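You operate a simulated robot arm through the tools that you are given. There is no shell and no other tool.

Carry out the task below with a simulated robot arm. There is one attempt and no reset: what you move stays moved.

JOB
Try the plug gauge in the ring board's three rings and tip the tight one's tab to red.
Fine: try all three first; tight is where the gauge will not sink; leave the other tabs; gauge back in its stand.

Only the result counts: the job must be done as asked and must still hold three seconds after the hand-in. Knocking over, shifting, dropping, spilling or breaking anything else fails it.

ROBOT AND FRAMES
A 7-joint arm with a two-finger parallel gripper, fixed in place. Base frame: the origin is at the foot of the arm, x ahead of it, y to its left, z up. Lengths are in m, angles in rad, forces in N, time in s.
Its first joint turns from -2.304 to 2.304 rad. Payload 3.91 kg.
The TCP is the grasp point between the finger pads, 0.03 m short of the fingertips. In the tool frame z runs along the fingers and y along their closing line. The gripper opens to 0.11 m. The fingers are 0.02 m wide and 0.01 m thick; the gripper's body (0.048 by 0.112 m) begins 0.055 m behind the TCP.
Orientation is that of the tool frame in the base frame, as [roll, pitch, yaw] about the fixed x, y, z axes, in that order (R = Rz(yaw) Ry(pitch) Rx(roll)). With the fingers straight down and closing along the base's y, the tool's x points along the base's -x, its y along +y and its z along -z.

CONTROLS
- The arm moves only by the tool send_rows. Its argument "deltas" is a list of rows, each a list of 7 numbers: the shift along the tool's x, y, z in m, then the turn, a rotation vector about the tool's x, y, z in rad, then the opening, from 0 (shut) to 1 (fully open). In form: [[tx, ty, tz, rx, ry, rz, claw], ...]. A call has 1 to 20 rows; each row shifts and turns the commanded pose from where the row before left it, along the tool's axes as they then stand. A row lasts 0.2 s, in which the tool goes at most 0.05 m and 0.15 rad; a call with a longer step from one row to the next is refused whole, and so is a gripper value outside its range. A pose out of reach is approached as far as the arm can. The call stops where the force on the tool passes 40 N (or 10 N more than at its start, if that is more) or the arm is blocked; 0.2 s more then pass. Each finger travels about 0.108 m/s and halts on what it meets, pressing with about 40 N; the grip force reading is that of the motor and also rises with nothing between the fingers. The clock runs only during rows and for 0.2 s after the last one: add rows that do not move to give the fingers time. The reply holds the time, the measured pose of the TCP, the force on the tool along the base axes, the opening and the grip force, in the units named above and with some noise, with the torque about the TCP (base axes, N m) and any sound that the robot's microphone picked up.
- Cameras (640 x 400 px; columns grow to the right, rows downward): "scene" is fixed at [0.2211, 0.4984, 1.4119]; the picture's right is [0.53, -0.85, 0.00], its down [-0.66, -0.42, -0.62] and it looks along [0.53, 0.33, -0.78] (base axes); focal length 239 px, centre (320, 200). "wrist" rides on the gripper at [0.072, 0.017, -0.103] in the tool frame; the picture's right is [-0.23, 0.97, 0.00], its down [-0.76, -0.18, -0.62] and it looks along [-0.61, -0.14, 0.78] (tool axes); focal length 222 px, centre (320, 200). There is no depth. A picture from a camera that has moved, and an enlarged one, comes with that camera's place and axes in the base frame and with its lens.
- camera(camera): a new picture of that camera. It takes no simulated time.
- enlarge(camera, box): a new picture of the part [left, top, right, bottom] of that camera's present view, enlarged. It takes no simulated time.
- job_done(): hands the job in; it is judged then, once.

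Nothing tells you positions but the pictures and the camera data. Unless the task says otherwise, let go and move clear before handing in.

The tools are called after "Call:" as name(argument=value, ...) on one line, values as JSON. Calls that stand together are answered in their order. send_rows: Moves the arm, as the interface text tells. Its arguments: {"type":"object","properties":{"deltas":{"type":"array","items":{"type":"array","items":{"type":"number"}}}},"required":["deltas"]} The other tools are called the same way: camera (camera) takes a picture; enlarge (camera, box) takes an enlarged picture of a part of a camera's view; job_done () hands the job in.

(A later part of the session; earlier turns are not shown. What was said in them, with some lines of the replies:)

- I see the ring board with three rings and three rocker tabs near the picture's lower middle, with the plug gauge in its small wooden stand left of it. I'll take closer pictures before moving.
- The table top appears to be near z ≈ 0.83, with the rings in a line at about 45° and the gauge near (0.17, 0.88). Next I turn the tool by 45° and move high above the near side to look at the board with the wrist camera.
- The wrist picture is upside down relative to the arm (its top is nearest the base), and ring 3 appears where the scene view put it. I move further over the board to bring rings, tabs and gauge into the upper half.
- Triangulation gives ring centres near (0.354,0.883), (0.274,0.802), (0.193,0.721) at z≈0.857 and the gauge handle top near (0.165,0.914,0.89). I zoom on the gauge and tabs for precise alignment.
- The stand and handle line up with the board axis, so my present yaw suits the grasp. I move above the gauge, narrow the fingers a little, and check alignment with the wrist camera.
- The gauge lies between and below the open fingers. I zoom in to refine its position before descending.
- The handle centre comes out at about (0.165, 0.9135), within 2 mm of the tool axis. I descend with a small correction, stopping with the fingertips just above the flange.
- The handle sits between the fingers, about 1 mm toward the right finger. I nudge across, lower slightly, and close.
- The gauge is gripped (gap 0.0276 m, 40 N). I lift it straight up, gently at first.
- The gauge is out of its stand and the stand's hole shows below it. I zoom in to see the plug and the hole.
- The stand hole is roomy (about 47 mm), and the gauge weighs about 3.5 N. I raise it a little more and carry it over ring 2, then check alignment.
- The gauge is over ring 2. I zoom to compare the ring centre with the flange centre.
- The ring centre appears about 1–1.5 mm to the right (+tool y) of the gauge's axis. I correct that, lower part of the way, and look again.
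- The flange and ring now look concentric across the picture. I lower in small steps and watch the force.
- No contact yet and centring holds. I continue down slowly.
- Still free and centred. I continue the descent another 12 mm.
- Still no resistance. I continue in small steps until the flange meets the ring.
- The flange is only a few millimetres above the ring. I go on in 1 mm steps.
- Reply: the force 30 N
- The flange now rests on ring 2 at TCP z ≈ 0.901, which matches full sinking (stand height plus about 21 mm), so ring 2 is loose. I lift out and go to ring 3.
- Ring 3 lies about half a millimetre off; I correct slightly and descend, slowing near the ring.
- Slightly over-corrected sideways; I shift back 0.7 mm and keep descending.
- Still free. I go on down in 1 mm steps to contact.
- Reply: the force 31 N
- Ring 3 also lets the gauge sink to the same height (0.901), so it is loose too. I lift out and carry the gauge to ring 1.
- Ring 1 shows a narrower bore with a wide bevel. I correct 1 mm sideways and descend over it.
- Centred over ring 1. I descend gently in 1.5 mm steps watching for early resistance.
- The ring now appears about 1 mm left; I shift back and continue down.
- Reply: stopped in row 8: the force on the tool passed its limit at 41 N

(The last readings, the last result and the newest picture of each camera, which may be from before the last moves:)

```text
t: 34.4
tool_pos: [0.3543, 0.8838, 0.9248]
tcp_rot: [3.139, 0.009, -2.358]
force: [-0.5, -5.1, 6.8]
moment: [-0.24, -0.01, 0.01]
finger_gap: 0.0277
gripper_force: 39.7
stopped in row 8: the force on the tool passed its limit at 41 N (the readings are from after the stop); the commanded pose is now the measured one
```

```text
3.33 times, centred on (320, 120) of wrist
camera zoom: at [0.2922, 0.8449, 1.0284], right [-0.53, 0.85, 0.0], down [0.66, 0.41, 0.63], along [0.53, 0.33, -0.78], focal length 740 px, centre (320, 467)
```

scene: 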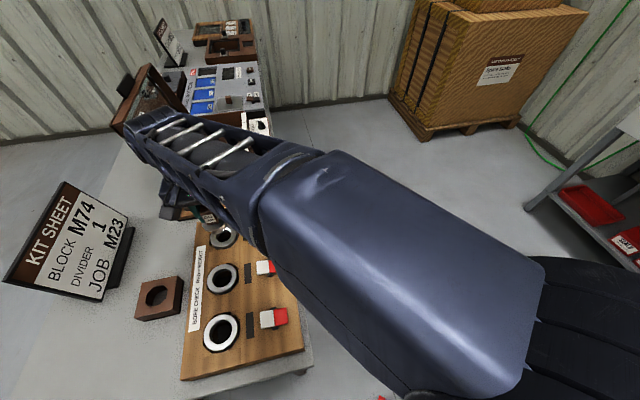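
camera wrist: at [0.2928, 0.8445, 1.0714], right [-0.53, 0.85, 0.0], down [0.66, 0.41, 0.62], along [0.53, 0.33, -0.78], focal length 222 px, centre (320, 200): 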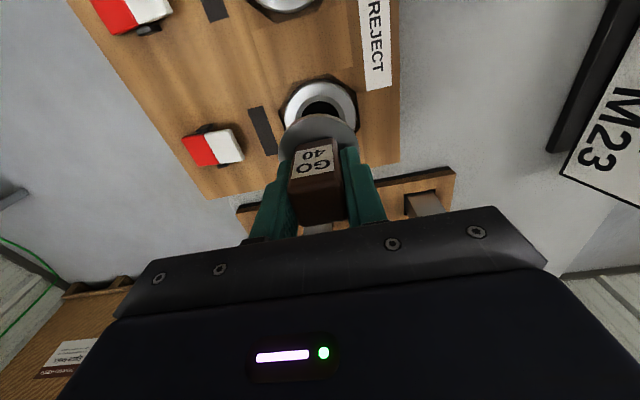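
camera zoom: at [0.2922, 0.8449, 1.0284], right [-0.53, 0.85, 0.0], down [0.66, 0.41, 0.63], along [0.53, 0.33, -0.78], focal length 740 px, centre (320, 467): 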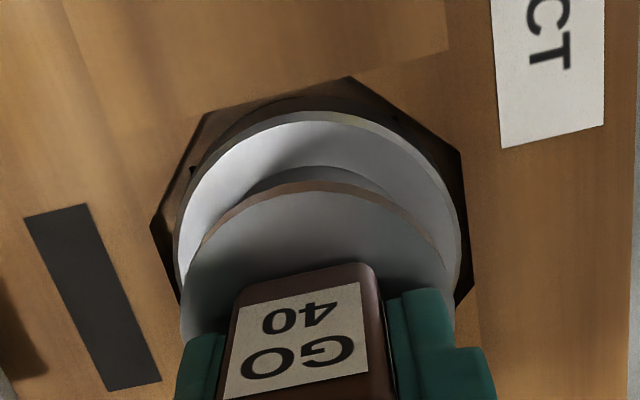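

Ring 1 stops the gauge at TCP z ≈ 0.925, about 23 mm above where it sank in the other two. To rule out misalignment I back off 2 mm, shift 1 mm toward the side the force points to, and press gently again.

Call:
send_rows(deltas=[[0, 0, -0.003, 0, 0, 0, 0], [0.0007, -0.0007, 0, 0, 0, 0, 0], [0, 0, 0, 0, 0, 0, 0], [0, 0, 0.001, 0, 0, 0, 0], [0, 0, 0.001, 0, 0, 0, 0], [0, 0, 0.001, 0, 0, 0, 0], [0, 0, 0.001, 0, 0, 0, 0], [0, 0, 0, 0, 0, 0, 0]])

Call:
enlarge(camera="wrist", box=[260, 60, 380, 180])

```text
t: 36.2
tool_pos: [0.3536, 0.8847, 0.9251]
tcp_rot: [3.137, 0.009, -2.358]
force: [-1.9, -7.5, 27.4]
moment: [-0.4, 0.11, 0.0]
finger_gap: 0.0278
gripper_force: 39.8
```

```text
3.33 times, centred on (320, 120) of wrist
camera zoom: at [0.2922, 0.8445, 1.0282], right [-0.53, 0.85, 0.01], down [0.66, 0.41, 0.63], along [0.53, 0.34, -0.78], focal length 740 px, centre (320, 467)
```

zoom: 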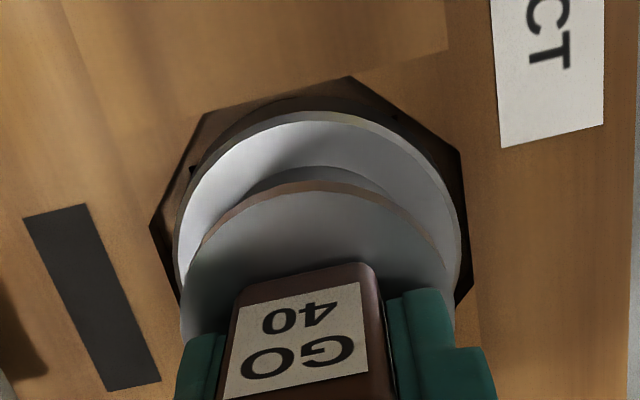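

The gauge is stopped again at the same height, so ring 1 is the tight one. I lift off and straighten the small tilt, then return the gauge to its stand.

Call:
send_rows(deltas=[[0, 0, -0.003, 0, 0, 0, 0], [0, 0, -0.007, 0, 0, 0, 0], [0, 0, -0.015, 0, 0, 0, 0], [0, 0, -0.02, 0, 0, 0, 0], [0, 0, 0, 0, 0, 0, 0], [0, 0, 0, 0, 0, 0, 0]])

Call:
camera(camera="wrist")

```text
t: 37.6
tool_pos: [0.3538, 0.8846, 0.9671]
tcp_rot: [3.138, 0.005, -2.358]
force: [0.0, 0.1, -3.3]
moment: [0.01, 0.01, 0.0]
finger_gap: 0.0277
gripper_force: 39.7
```

```text
taken
camera wrist: at [0.2922, 0.8458, 1.0707], right [-0.53, 0.85, 0.0], down [0.66, 0.41, 0.63], along [0.53, 0.33, -0.78], focal length 222 px, centre (320, 200)
```

wrist: 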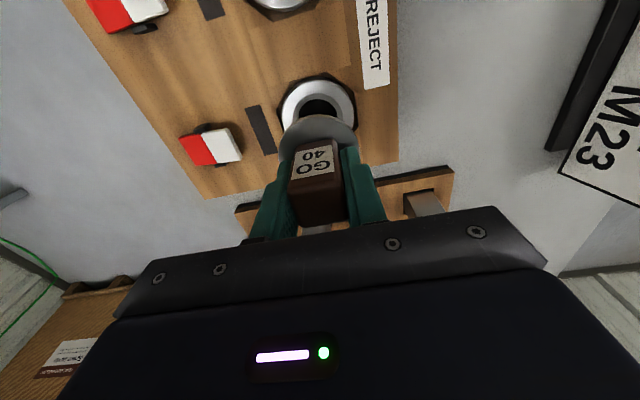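

Ring 1 is clear. I straighten the tilt and carry the gauge back over the stand.

Call:
send_rows(deltas=[[0, 0, 0, 0.003, 0.007, -0.001, 0], [0.0224, 0.0312, 0, 0, 0, 0, 0], [0.0224, 0.0312, 0, 0, 0, 0, 0], [0.0224, 0.0312, 0, 0, 0, 0, 0], [0.0224, 0.0312, 0, 0, 0, 0, 0], [0.0224, 0.0312, 0, 0, 0, 0, 0], [0, 0, 0, 0, 0, 0, 0], [0, 0, 0, 0, 0, 0, 0]])

Call:
camera(camera="wrist")

Call:
enlarge(camera="wrist", box=[250, 50, 370, 170])

Call:
camera(camera="scene")

```text
t: 39.4
tool_pos: [0.1641, 0.917, 0.9678]
tcp_rot: [3.141, -0.002, -2.355]
force: [-0.1, 0.1, -4.0]
moment: [0.03, -0.03, 0.01]
finger_gap: 0.0279
gripper_force: 40.2
```

```text
taken
camera wrist: at [0.1011, 0.8767, 1.0724], right [-0.53, 0.85, 0.0], down [0.66, 0.41, 0.62], along [0.53, 0.33, -0.78], focal length 222 px, centre (320, 200)
```

wrist: 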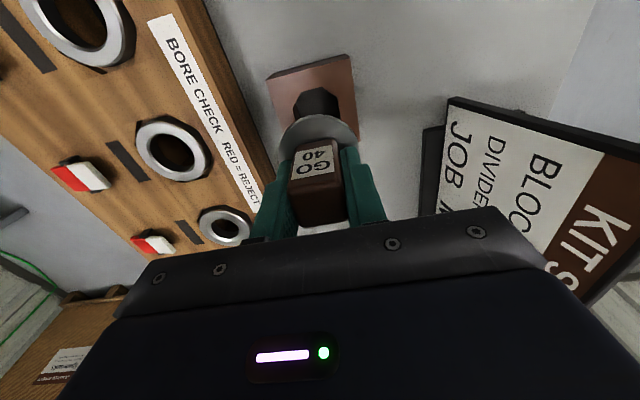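

```text
3.33 times, centred on (310, 110) of wrist
camera zoom: at [0.1011, 0.8767, 1.0724], right [-0.53, 0.85, 0.0], down [0.66, 0.41, 0.62], along [0.53, 0.33, -0.78], focal length 740 px, centre (353, 500)
```

zoom: 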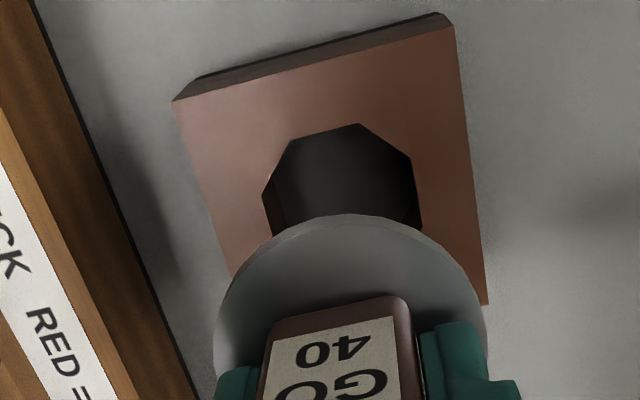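

```text
taken
```

scene: 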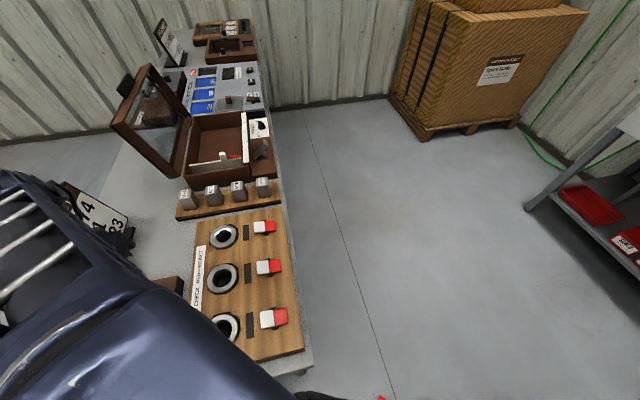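

The stand hole's centre computes to about 3 mm to the −y tool side of the gauge's axis, so I shift that way and lower toward the hole, checking before entry.

Call:
send_rows(deltas=[[0, -0.003, 0.01, 0, 0, 0, 0], [0, 0, 0.01, 0, 0, 0, 0], [0, 0, 0.01, 0, 0, 0, 0], [0, 0, 0.01, 0, 0, 0, 0], [0, 0, 0.01, 0, 0, 0, 0], [0, 0, 0, 0, 0, 0, 0], [0, 0, 0, 0, 0, 0, 0]])

Call:
enlarge(camera="wrist", box=[250, 50, 370, 170])

```text
t: 41.0
tool_pos: [0.1659, 0.9133, 0.9181]
tcp_rot: [-3.141, -0.002, -2.359]
force: [-0.1, -0.1, -3.7]
moment: [0.05, -0.01, 0.0]
finger_gap: 0.0278
gripper_force: 39.9
```

```text
3.33 times, centred on (310, 110) of wrist
camera zoom: at [0.1041, 0.8729, 1.0221], right [-0.53, 0.85, 0.0], down [0.66, 0.41, 0.62], along [0.53, 0.33, -0.78], focal length 740 px, centre (353, 500)
```

zoom: 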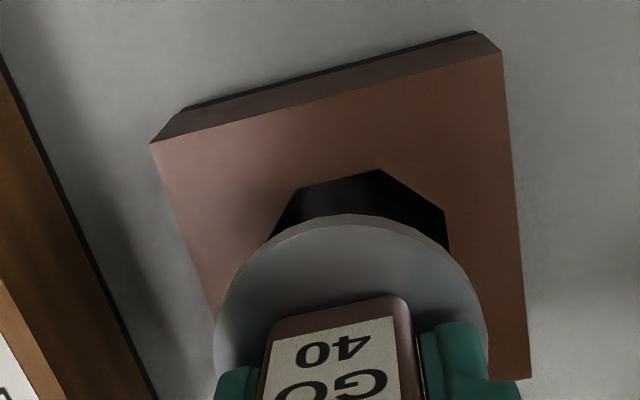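

At this closer look the hole centre is about 1.5 mm toward +tool y, so I correct and check once more.

Call:
send_rows(deltas=[[-0.0005, 0.0015, 0, 0, 0, 0, 0], [0, 0, 0.003, 0, 0, 0, 0], [0, 0, 0, 0, 0, 0, 0], [0, 0, 0, 0, 0, 0, 0]])

Call:
enlarge(camera="wrist", box=[250, 50, 370, 170])

```text
t: 42.0
tool_pos: [0.1646, 0.9138, 0.9157]
tcp_rot: [-3.141, 0.0, -2.358]
force: [-0.1, 0.1, -3.4]
moment: [0.05, -0.04, 0.0]
finger_gap: 0.0279
gripper_force: 40.5
```

```text
3.33 times, centred on (310, 110) of wrist
camera zoom: at [0.1033, 0.8746, 1.0198], right [-0.53, 0.85, 0.0], down [0.66, 0.41, 0.62], along [0.53, 0.33, -0.78], focal length 740 px, centre (353, 500)
```

zoom: 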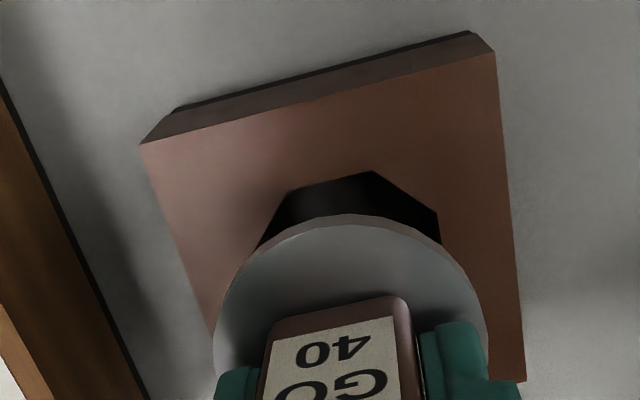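

Now centred to within half a millimetre. I lower the plug into the hole slowly.

Call:
send_rows(deltas=[[0, 0, 0.002, 0, 0, 0, 0], [0, 0, 0.002, 0, 0, 0, 0], [0, 0, 0.002, 0, 0, 0, 0], [0, 0, 0.002, 0, 0, 0, 0], [0, 0, 0.002, 0, 0, 0, 0], [0, 0, 0.002, 0, 0, 0, 0], [0, 0, 0.002, 0, 0, 0, 0], [0, 0, 0, 0, 0, 0, 0]])

Call:
enlarge(camera="wrist", box=[250, 50, 370, 170])

```text
t: 43.8
tool_pos: [0.1672, 0.9134, 0.9]
tcp_rot: [-3.141, -0.002, -2.356]
force: [-0.7, 0.4, -3.5]
moment: [0.03, -0.03, -0.01]
finger_gap: 0.0279
gripper_force: 39.6
```

```text
3.33 times, centred on (310, 110) of wrist
camera zoom: at [0.1046, 0.8743, 1.0045], right [-0.53, 0.85, 0.0], down [0.66, 0.41, 0.62], along [0.53, 0.33, -0.78], focal length 740 px, centre (353, 500)
```

zoom: 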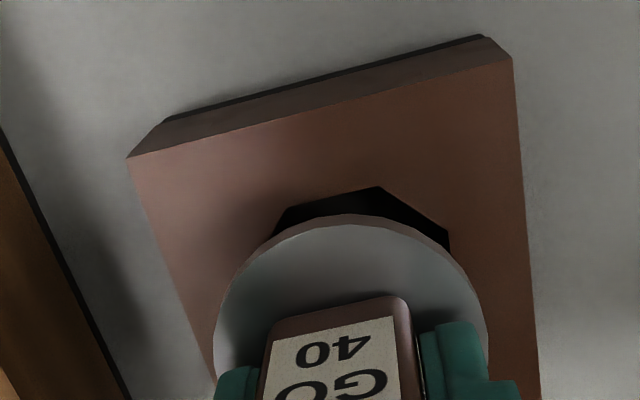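

The plug is entering without resistance. I continue to near seating height.

Call:
send_rows(deltas=[[0, 0, 0.002, 0, 0, 0, 0], [0, 0, 0.002, 0, 0, 0, 0], [0, 0, 0.002, 0, 0, 0, 0], [0, 0, 0.002, 0, 0, 0, 0], [0, 0, 0.002, 0, 0, 0, 0], [0, 0, 0.002, 0, 0, 0, 0], [0, 0, 0.002, 0, 0, 0, 0], [0, 0, 0, 0, 0, 0, 0]])

Call:
enlarge(camera="wrist", box=[250, 50, 370, 170])

```text
t: 45.6
tool_pos: [0.1661, 0.9138, 0.8875]
tcp_rot: [-3.141, -0.002, -2.357]
force: [-0.3, -0.7, -3.2]
moment: [0.0, 0.01, 0.02]
finger_gap: 0.0277
gripper_force: 39.8
```

```text
3.33 times, centred on (310, 110) of wrist
camera zoom: at [0.1042, 0.8746, 0.9919], right [-0.53, 0.85, 0.0], down [0.66, 0.41, 0.62], along [0.53, 0.33, -0.78], focal length 740 px, centre (353, 500)
```

zoom: 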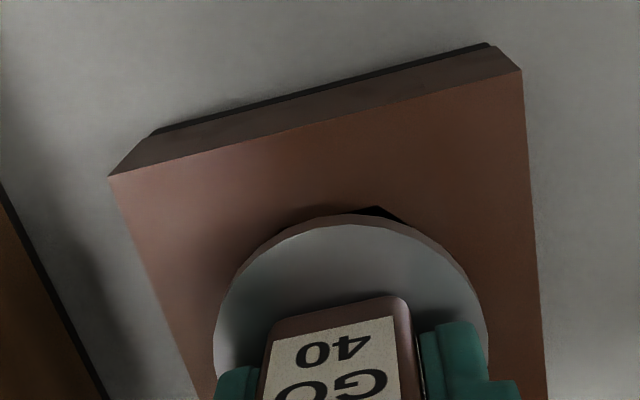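

Nearly seated; I finish with 1 mm steps until light contact.

Call:
send_rows(deltas=[[0, 0, 0.0015, 0, 0, 0, 0], [0, 0, 0.0015, 0, 0, 0, 0], [0, 0, 0.001, 0, 0, 0, 0], [0, 0, 0.001, 0, 0, 0, 0], [0, 0, 0, 0, 0, 0, 0]])

Call:
enlarge(camera="wrist", box=[250, 50, 370, 170])

```text
t: 46.8
tool_pos: [0.166, 0.915, 0.8817]
tcp_rot: [-3.139, -0.001, -2.356]
force: [0.3, 0.2, -3.6]
moment: [0.02, -0.01, 0.04]
finger_gap: 0.0277
gripper_force: 40.1
```

```text
3.33 times, centred on (310, 110) of wrist
camera zoom: at [0.1041, 0.8749, 0.9866], right [-0.53, 0.85, 0.0], down [0.66, 0.41, 0.62], along [0.53, 0.33, -0.78], focal length 740 px, centre (353, 500)
```

zoom: 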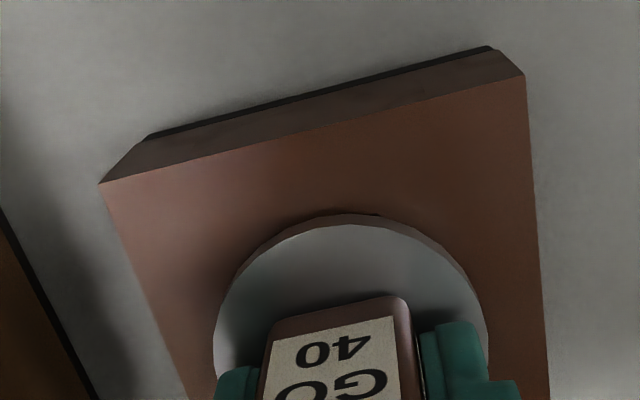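

Call:
send_rows(deltas=[[0, 0, 0.0008, 0, 0, 0, 0], [0, 0, 0.0007, 0, 0, 0, 0], [0, 0, 0, 0, 0, 0, 0]])

```text
t: 47.6
tool_pos: [0.1672, 0.9138, 0.8814]
tcp_rot: [3.141, -0.004, -2.357]
force: [-0.2, -1.1, -3.9]
moment: [0.01, 0.0, 0.0]
finger_gap: 0.0281
gripper_force: 40.2
```

The weight is still on the gripper, so the flange isn't resting yet. I lower another millimetre or so.

Call:
send_rows(deltas=[[0, 0, 0.0008, 0, 0, 0, 0], [0, 0, 0.0007, 0, 0, 0, 0], [0, 0, 0, 0, 0, 0, 0]])

Call:
enlarge(camera="wrist", box=[250, 50, 370, 170])

```text
t: 48.4
tool_pos: [0.165, 0.9141, 0.8787]
tcp_rot: [3.141, -0.002, -2.355]
force: [-0.4, -0.3, -3.4]
moment: [0.01, -0.02, -0.03]
finger_gap: 0.0277
gripper_force: 40.6
```

```text
3.33 times, centred on (310, 110) of wrist
camera zoom: at [0.104, 0.8741, 0.9827], right [-0.53, 0.85, 0.0], down [0.66, 0.41, 0.62], along [0.53, 0.33, -0.78], focal length 740 px, centre (353, 500)
```

zoom: 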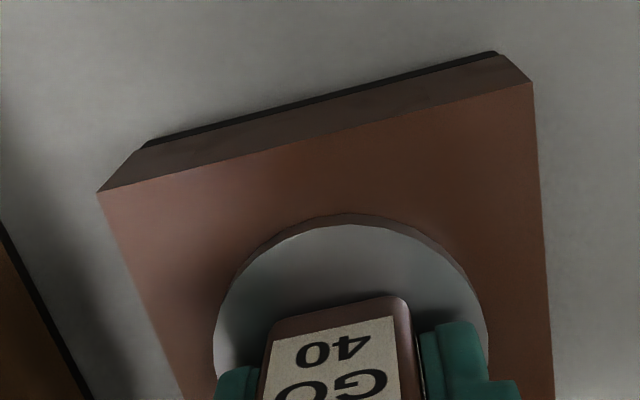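

Still hanging slightly. Another millimetre in fine steps.

Call:
send_rows(deltas=[[0, 0, 0.0007, 0, 0, 0, 0], [0, 0, 0.0007, 0, 0, 0, 0], [0, 0, 0, 0, 0, 0, 0]])

```text
t: 49.2
tool_pos: [0.1668, 0.9147, 0.8787]
tcp_rot: [3.141, 0.0, -2.356]
force: [-0.6, 1.7, 9.6]
moment: [0.19, -0.31, 0.06]
finger_gap: 0.0278
gripper_force: 40.3
```

Contact is felt (about 13 N), so the flange is on the stand. I ease off slightly and open the fingers.

Call:
send_rows(deltas=[[0, 0, -0.0004, 0, 0, 0, 0], [0, 0, 0, 0, 0, 0, 0.3], [0, 0, 0, 0, 0, 0, 0.4], [0, 0, 0, 0, 0, 0, 0.6], [0, 0, 0, 0, 0, 0, 0.65], [0, 0, 0, 0, 0, 0, 0.65]])

Call:
camera(camera="wrist")

Call:
enlarge(camera="wrist", box=[220, 50, 440, 220])

```text
t: 50.6
tool_pos: [0.1666, 0.9129, 0.8775]
tcp_rot: [3.141, -0.002, -2.356]
force: [0.0, -0.6, 0.0]
moment: [0.02, 0.01, 0.0]
finger_gap: 0.0716
gripper_force: 0.1
```

```text
taken
camera wrist: at [0.1044, 0.8741, 0.9819], right [-0.53, 0.85, 0.0], down [0.66, 0.41, 0.62], along [0.53, 0.33, -0.78], focal length 222 px, centre (320, 200)
```

wrist: 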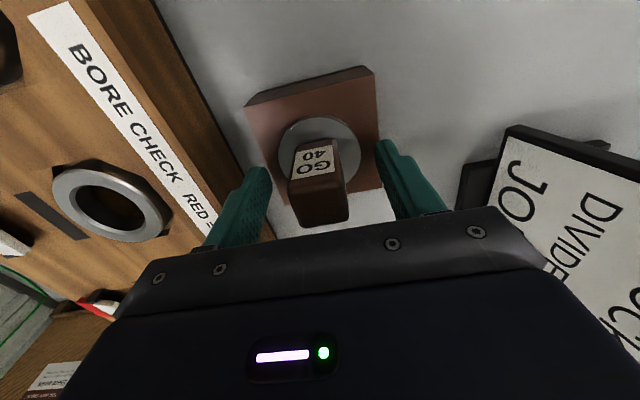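

```text
2.35 times, centred on (330, 135) of wrist
camera zoom: at [0.1044, 0.8741, 0.9819], right [-0.53, 0.85, 0.0], down [0.66, 0.41, 0.62], along [0.53, 0.33, -0.78], focal length 523 px, centre (296, 353)
```

zoom: 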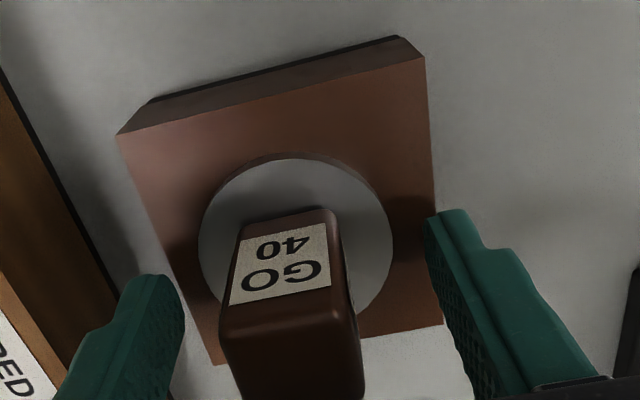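

The gauge stands back in its stand with the flange flat. I'll rise straight up clear of it, then study tab 1 closely.

Call:
send_rows(deltas=[[0, 0, -0.02, 0, 0, 0, 0.65], [0, 0, -0.03, 0, 0, 0, 0.65], [0, 0, -0.04, 0, 0, 0, 0.65], [0, 0, -0.04, 0, 0, 0, 0.65], [0, 0, 0, 0, 0, 0, 0.65]])

Call:
enlarge(camera="scene", box=[245, 212, 285, 242])

Call:
enlarge(camera="scene", box=[248, 252, 290, 282])

Call:
enlarge(camera="wrist", box=[250, 20, 380, 150])

```text
t: 51.8
tool_pos: [0.1672, 0.9172, 1.0074]
tcp_rot: [-3.14, -0.001, -2.357]
force: [0.1, -0.2, 0.1]
moment: [-0.03, 0.01, -0.01]
finger_gap: 0.0716
gripper_force: 0.0
```

```text
13.33 times, centred on (265, 227) of scene
camera zoom: at [0.2211, 0.4984, 1.4119], right [0.53, -0.85, 0.0], down [-0.66, -0.42, -0.62], along [0.53, 0.33, -0.78], focal length 3187 px, centre (1053, -160)
```

zoom: 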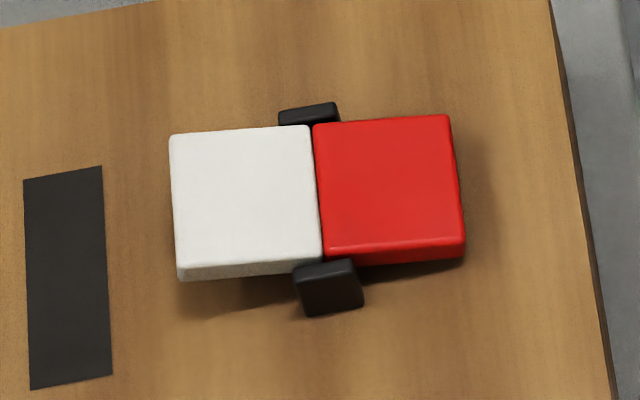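

```text
13.33 times, centred on (269, 267) of scene
camera zoom: at [0.2211, 0.4984, 1.4119], right [0.53, -0.85, 0.0], down [-0.66, -0.42, -0.62], along [0.53, 0.33, -0.78], focal length 3187 px, centre (1000, -693)
```

zoom: 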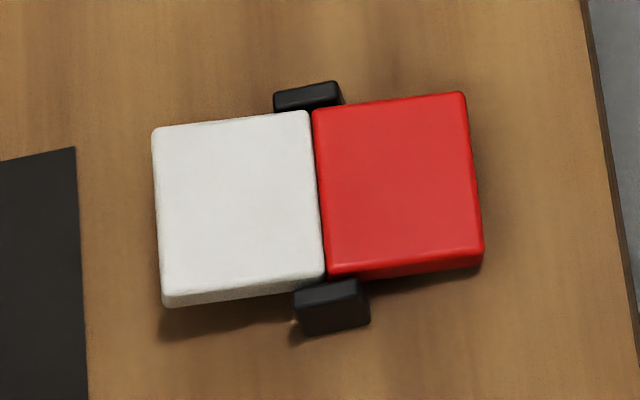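

```text
3.08 times, centred on (315, 85) of wrist
camera zoom: at [0.1055, 0.8771, 1.112], right [-0.53, 0.85, 0.0], down [0.66, 0.41, 0.62], along [0.53, 0.33, -0.78], focal length 684 px, centre (335, 554)
```

zoom: 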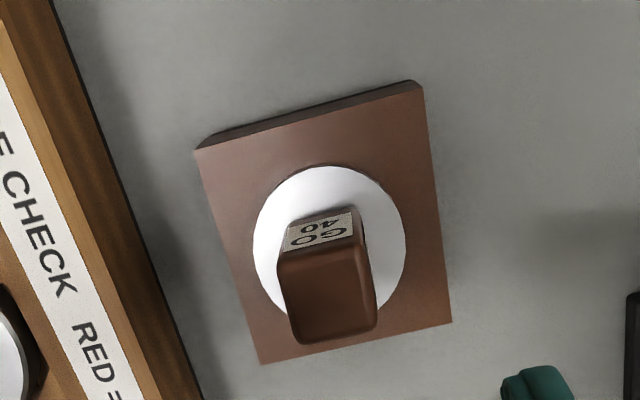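

The gauge stands properly in its stand. Tab 1 turns out to be a rocker, tilted with its red end about 11 mm lower than its white end, as are the others; turning it to show red means pressing the white half down. I close the fingers and move above tab 1's white half.

Call:
send_rows(deltas=[[-0.0183, -0.0402, 0, 0, 0, 0, 0.3], [-0.0183, -0.0402, 0, 0, 0, 0, 0], [-0.0183, -0.0402, 0, 0, 0, 0, 0], [-0.0183, -0.0402, 0, 0, 0, 0, 0], [-0.0183, -0.0402, 0, 0, 0, 0, 0], [-0.0183, -0.0402, 0, 0, 0, 0, 0], [0, 0, 0, 0, 0, 0, 0], [0, 0, 0, 0, 0, 0, 0]])

Call:
camera(camera="wrist")

Call:
enlarge(camera="wrist", box=[240, 60, 400, 180])

Call:
camera(camera="scene")

```text
t: 53.6
tool_pos: [0.4134, 0.8225, 1.0138]
tcp_rot: [-3.141, -0.002, -2.357]
force: [-0.5, 0.1, -0.2]
moment: [-0.01, 0.01, -0.03]
finger_gap: 0.0
gripper_force: 38.0
```

```text
taken
camera wrist: at [0.3515, 0.7828, 1.1172], right [-0.53, 0.85, 0.0], down [0.66, 0.41, 0.62], along [0.53, 0.33, -0.78], focal length 222 px, centre (320, 200)
```

wrist: 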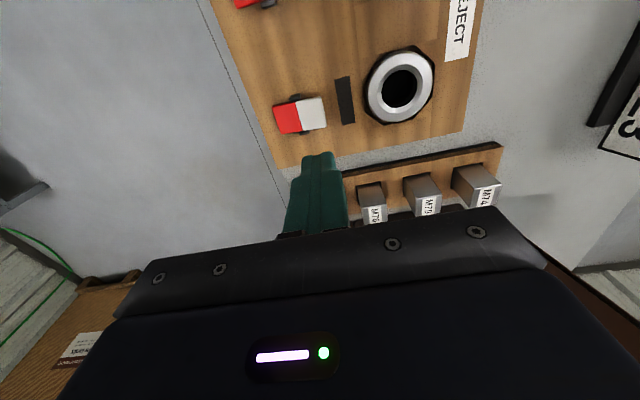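

```text
3.33 times, centred on (320, 120) of wrist
camera zoom: at [0.3515, 0.7828, 1.1172], right [-0.53, 0.85, 0.0], down [0.66, 0.41, 0.62], along [0.53, 0.33, -0.78], focal length 740 px, centre (320, 467)
```

zoom: 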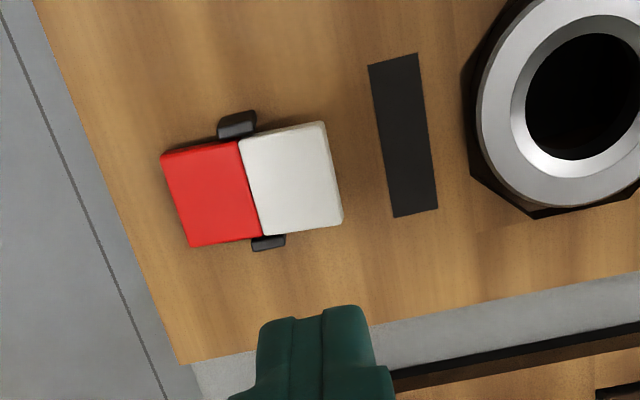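

```text
taken
```

scene: 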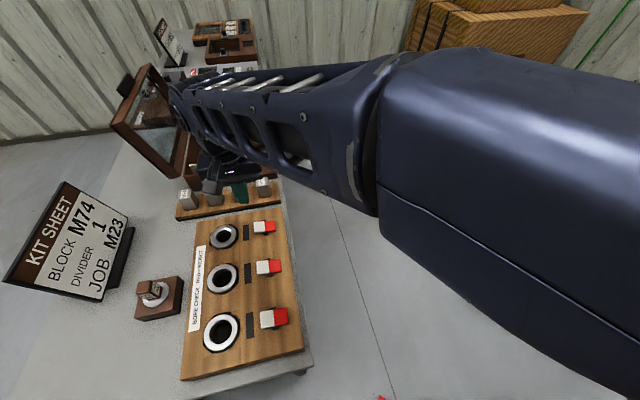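

The closed fingertips line up above the white half's outer part. I lower to about 15 mm above it and check.

Call:
send_rows(deltas=[[-0.001, -0.003, 0.022, 0, 0, 0, 0], [0, 0, 0.022, 0, 0, 0, 0], [0, 0, 0.022, 0, 0, 0, 0], [0, 0, 0.022, 0, 0, 0, 0], [0, 0, 0, 0, 0, 0, 0], [0, 0, 0, 0, 0, 0, 0]])

Call:
enlarge(camera="wrist", box=[240, 60, 400, 180])

Call:
enlarge(camera="scene", box=[170, 170, 290, 245])

```text
t: 55.0
tool_pos: [0.4187, 0.8203, 0.9218]
tcp_rot: [-3.141, -0.002, -2.356]
force: [-0.5, 0.7, -0.1]
moment: [-0.02, 0.0, -0.05]
finger_gap: 0.0
gripper_force: 37.7
```

```text
3.33 times, centred on (320, 120) of wrist
camera zoom: at [0.3562, 0.7807, 1.0254], right [-0.53, 0.85, 0.0], down [0.66, 0.41, 0.62], along [0.53, 0.33, -0.78], focal length 740 px, centre (320, 467)
```

zoom: 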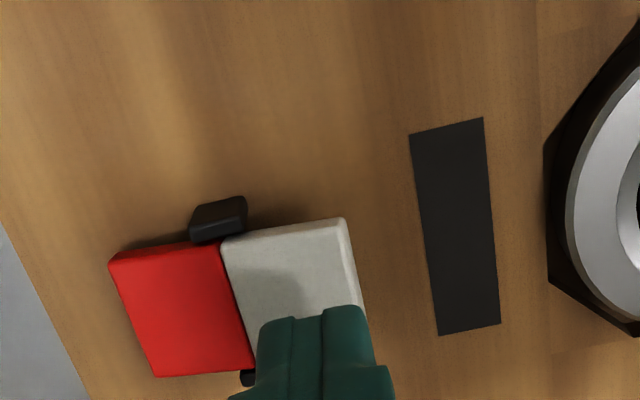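

```text
5.33 times, centred on (230, 208) of scene
camera zoom: at [0.2211, 0.4984, 1.4119], right [0.53, -0.85, 0.0], down [-0.66, -0.42, -0.62], along [0.53, 0.33, -0.78], focal length 1275 px, centre (800, 160)
```

zoom: 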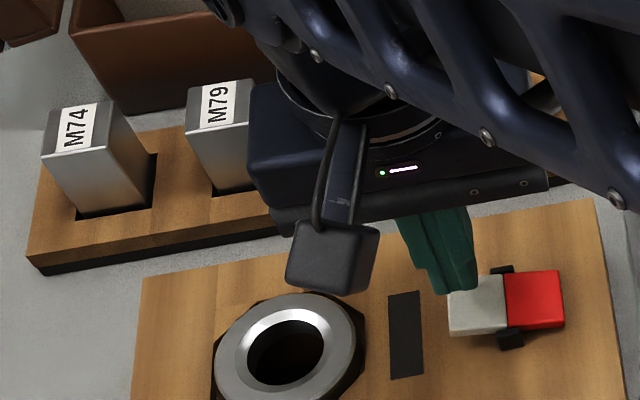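

The landing point is about 19 mm from the axle on the white half, well centred. I shift 2 mm outward and lower to just above it, then press in 1 mm steps.

Call:
send_rows(deltas=[[0, 0.002, 0.003, 0, 0, 0, 0], [0, 0, 0.003, 0, 0, 0, 0], [0, 0, 0.003, 0, 0, 0, 0], [0, 0, 0.003, 0, 0, 0, 0], [0, 0, 0.001, 0, 0, 0, 0], [0, 0, 0.001, 0, 0, 0, 0], [0, 0, 0.001, 0, 0, 0, 0], [0, 0, 0, 0, 0, 0, 0]])

Call:
enlarge(camera="wrist", box=[240, 60, 400, 180])

Call:
enlarge(camera="scene", box=[240, 205, 290, 245])

```text
t: 56.8
tool_pos: [0.4173, 0.8224, 0.905]
tcp_rot: [3.141, 0.0, -2.356]
force: [0.0, 0.4, -0.5]
moment: [0.0, -0.01, -0.02]
finger_gap: 0.0
gripper_force: 37.8
```

```text
3.33 times, centred on (320, 120) of wrist
camera zoom: at [0.3542, 0.7824, 1.0096], right [-0.53, 0.85, 0.0], down [0.66, 0.41, 0.62], along [0.53, 0.33, -0.78], focal length 740 px, centre (320, 467)
```

zoom: 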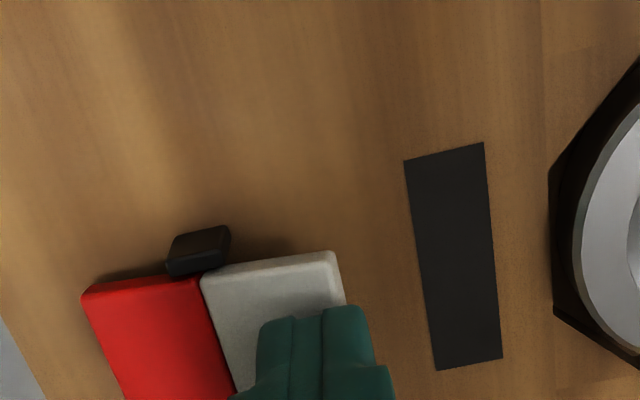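

```text
10.00 times, centred on (265, 225) of scene
camera zoom: at [0.2211, 0.4984, 1.4119], right [0.53, -0.85, 0.0], down [-0.66, -0.42, -0.62], along [0.53, 0.33, -0.78], focal length 2390 px, centre (870, -50)
```

zoom: 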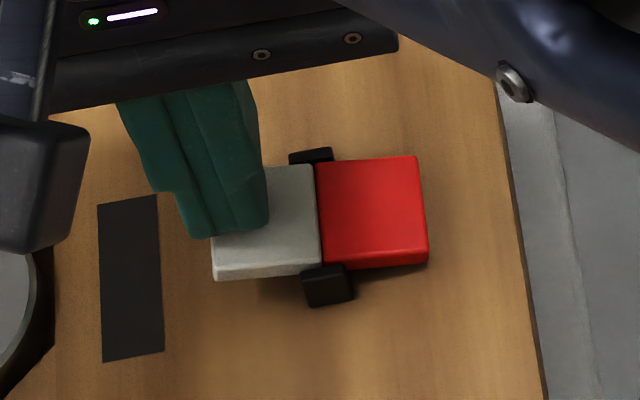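

The fingertips are just above the white half's outer part. I press down in 1 mm steps.

Call:
send_rows(deltas=[[0, 0, 0.001, 0, 0, 0, 0], [0, 0, 0.001, 0, 0, 0, 0], [0, 0, 0.001, 0, 0, 0, 0], [0, 0, 0.001, 0, 0, 0, 0], [0, 0, 0, 0, 0, 0, 0]])

Call:
enlarge(camera="scene", box=[240, 205, 290, 245])

```text
t: 58.0
tool_pos: [0.4179, 0.8217, 0.8996]
tcp_rot: [-3.14, -0.002, -2.355]
force: [-0.4, 0.1, 0.5]
moment: [-0.04, -0.01, -0.01]
finger_gap: 0.0
gripper_force: 37.3
```

```text
10.00 times, centred on (265, 225) of scene
camera zoom: at [0.2211, 0.4984, 1.4119], right [0.53, -0.85, 0.0], down [-0.66, -0.42, -0.62], along [0.53, 0.33, -0.78], focal length 2390 px, centre (870, -50)
```

zoom: 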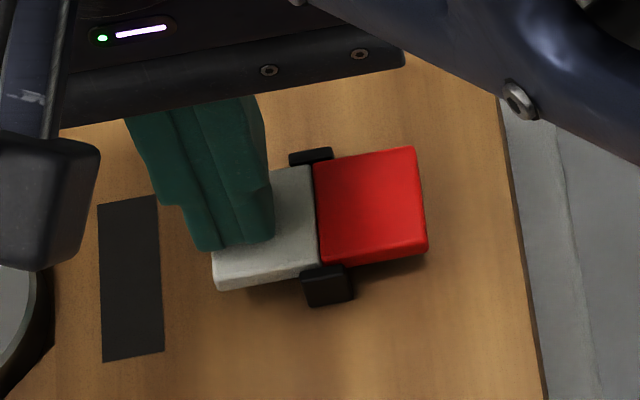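

The rocker has begun to turn: the red end is rising with almost no force. I keep pressing.

Call:
send_rows(deltas=[[0, 0, 0.001, 0, 0, 0, 0], [0, 0, 0.001, 0, 0, 0, 0], [0, 0, 0.001, 0, 0, 0, 0], [0, 0, 0.001, 0, 0, 0, 0], [0, 0, 0, 0, 0, 0, 0]])

Call:
enlarge(camera="scene", box=[240, 205, 290, 245])

```text
t: 59.2
tool_pos: [0.4152, 0.8206, 0.8974]
tcp_rot: [3.141, 0.0, -2.358]
force: [-3.2, -6.0, 9.1]
moment: [-0.22, 0.03, -0.06]
finger_gap: 0.0001
gripper_force: 37.7
```

```text
10.00 times, centred on (265, 225) of scene
camera zoom: at [0.2211, 0.4984, 1.4119], right [0.53, -0.85, 0.0], down [-0.66, -0.42, -0.62], along [0.53, 0.33, -0.78], focal length 2390 px, centre (870, -50)
```

zoom: 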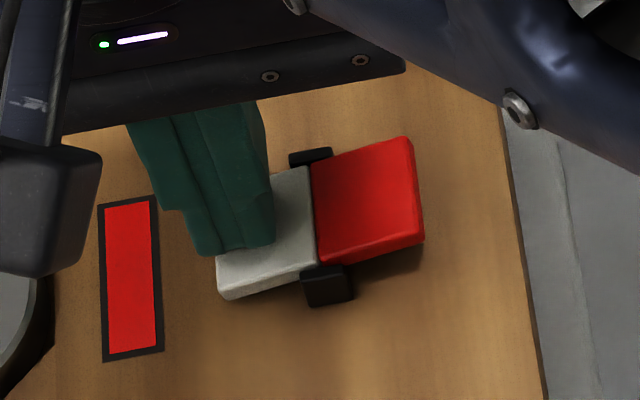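

The indicator strip beside ring 1 has turned red: the tab has tipped over. I lift straight off and see that it holds.

Call:
send_rows(deltas=[[0, 0, -0.002, 0, 0, 0, 0], [0, 0, -0.008, 0, 0, 0, 0], [0, 0, -0.02, 0, 0, 0, 0], [0, 0, -0.03, 0, 0, 0, 0], [0, 0, -0.04, 0, 0, 0, 0], [0, 0, 0, 0, 0, 0, 0]])

Call:
enlarge(camera="scene", box=[240, 205, 290, 245])

Call:
camera(camera="wrist")

```text
t: 60.6
tool_pos: [0.4171, 0.8228, 0.997]
tcp_rot: [-3.139, -0.001, -2.356]
force: [0.5, -0.9, 0.2]
moment: [0.02, -0.02, 0.04]
finger_gap: 0.0
gripper_force: 37.6
```

```text
10.00 times, centred on (265, 225) of scene
camera zoom: at [0.2211, 0.4984, 1.4119], right [0.53, -0.85, 0.0], down [-0.66, -0.42, -0.62], along [0.53, 0.33, -0.78], focal length 2390 px, centre (870, -50)
```

zoom: 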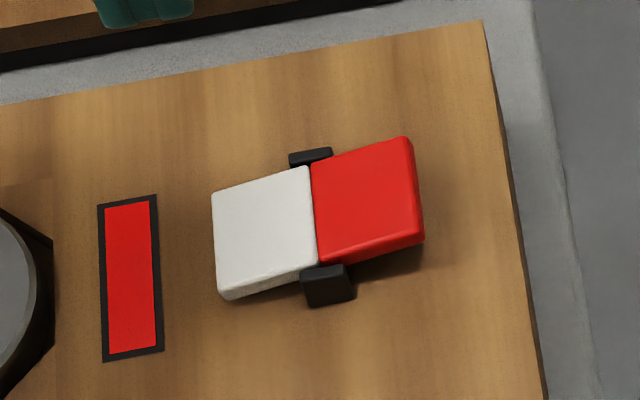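

```text
taken
camera wrist: at [0.3549, 0.7822, 1.1008], right [-0.53, 0.85, 0.0], down [0.66, 0.41, 0.62], along [0.53, 0.33, -0.78], focal length 222 px, centre (320, 200)
```

wrist: 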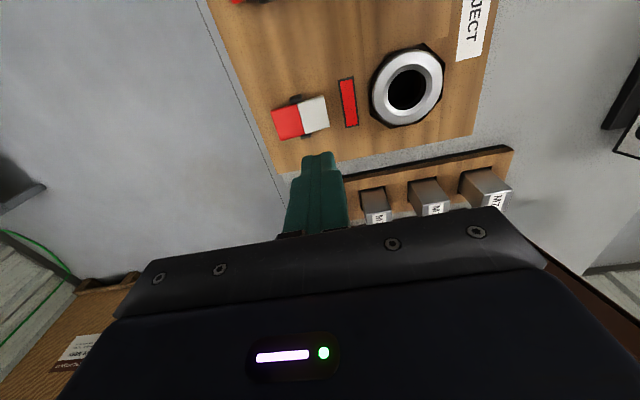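

The tab stays tipped with its indicator red. I rise and withdraw to get a clear overall check.

Call:
send_rows(deltas=[[0, 0, -0.04, 0, 0, 0, 0], [0, 0, -0.04, 0, 0, 0, 0], [0, 0, -0.04, 0, 0, 0, 0], [0.0283, -0.0353, 0, 0, 0, 0, 0], [0.0283, -0.0353, 0, 0, 0, 0, 0], [0.0283, -0.0353, 0, 0, 0, 0, 0], [0.0283, -0.0353, 0, 0, 0, 0, 0], [0.0283, -0.0353, 0, 0, 0, 0, 0], [0.0283, -0.0353, 0, 0, 0, 0, 0.3], [0, 0, 0, 0, 0, 0, 0.5], [0, 0, 0, 0, 0, 0, 0.5]])

Call:
camera(camera="scene")

Call:
enlarge(camera="scene", box=[120, 200, 320, 390])

Call:
enlarge(camera="scene", box=[125, 260, 195, 330])

```text
t: 63.0
tool_pos: [0.4453, 0.5521, 1.1184]
tcp_rot: [-3.14, -0.003, -2.357]
force: [-0.5, -0.4, 0.2]
moment: [0.0, 0.0, 0.01]
finger_gap: 0.0553
gripper_force: 0.1
```

```text
taken
```

scene: 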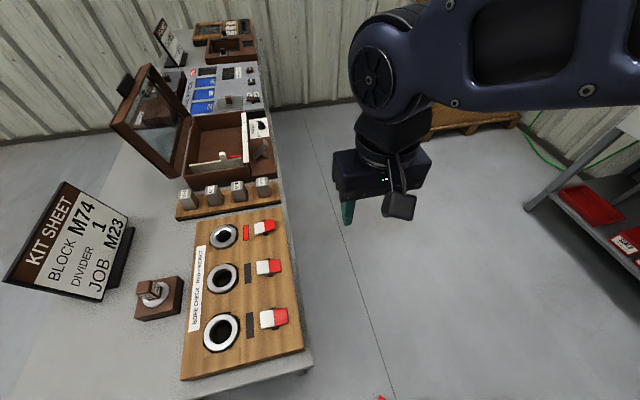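

```text
2.11 times, centred on (220, 295) of scene
camera zoom: at [0.2211, 0.4984, 1.4119], right [0.53, -0.85, 0.0], down [-0.66, -0.42, -0.62], along [0.53, 0.33, -0.78], focal length 503 px, centre (530, 0)
```

zoom: 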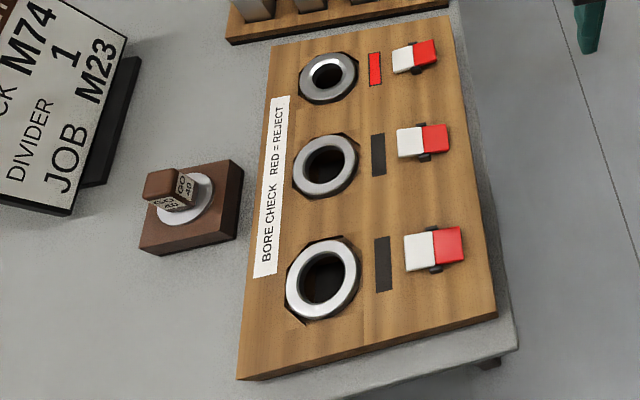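

```text
5.71 times, centred on (160, 295) of scene
camera zoom: at [0.2211, 0.4984, 1.4119], right [0.53, -0.85, 0.0], down [-0.66, -0.42, -0.62], along [0.53, 0.33, -0.78], focal length 1366 px, centre (1234, -343)
```

zoom: 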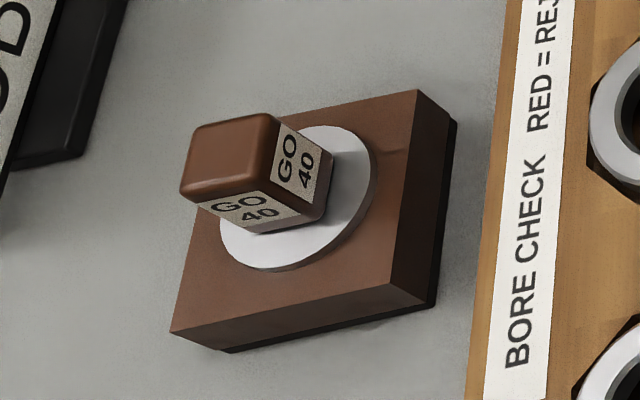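

All is in order: the gauge is seated in its stand, ring 1's tab shows red with a red indicator, tabs 2 and 3 are untouched, and the board and stand haven't moved. The arm is clear, so I hand in the job.

Call:
job_done()

```text
The job is handed in.
```

I tried the gauge in all three rings and tipped the tab beside ring 1 to red. Ring 1, the one nearest the numbered blocks, is the tight one. The job is handed in; I haven't seen the judge's result.

- **Ring 2 (middle) and ring 3 (nearest the arm):** the gauge sank fully in both, with its flange resting on the ring at the same height each time.
- **Ring 1:** the gauge stopped about 23 mm higher. I backed off, shifted it about 1 mm and pressed again, and it stopped at the same height.
- **Tab:** all three tabs started with the white end up. I pressed the white half of ring 1's tab down; it stayed tipped after I let go, and the strip beside the ring turned red.
- **Afterwards:** the gauge is back in its stand, sitting a millimetre or two from its original spot in the hole. In the last pictures the other two tabs, the board and the stand had not changed, and the arm is clear.
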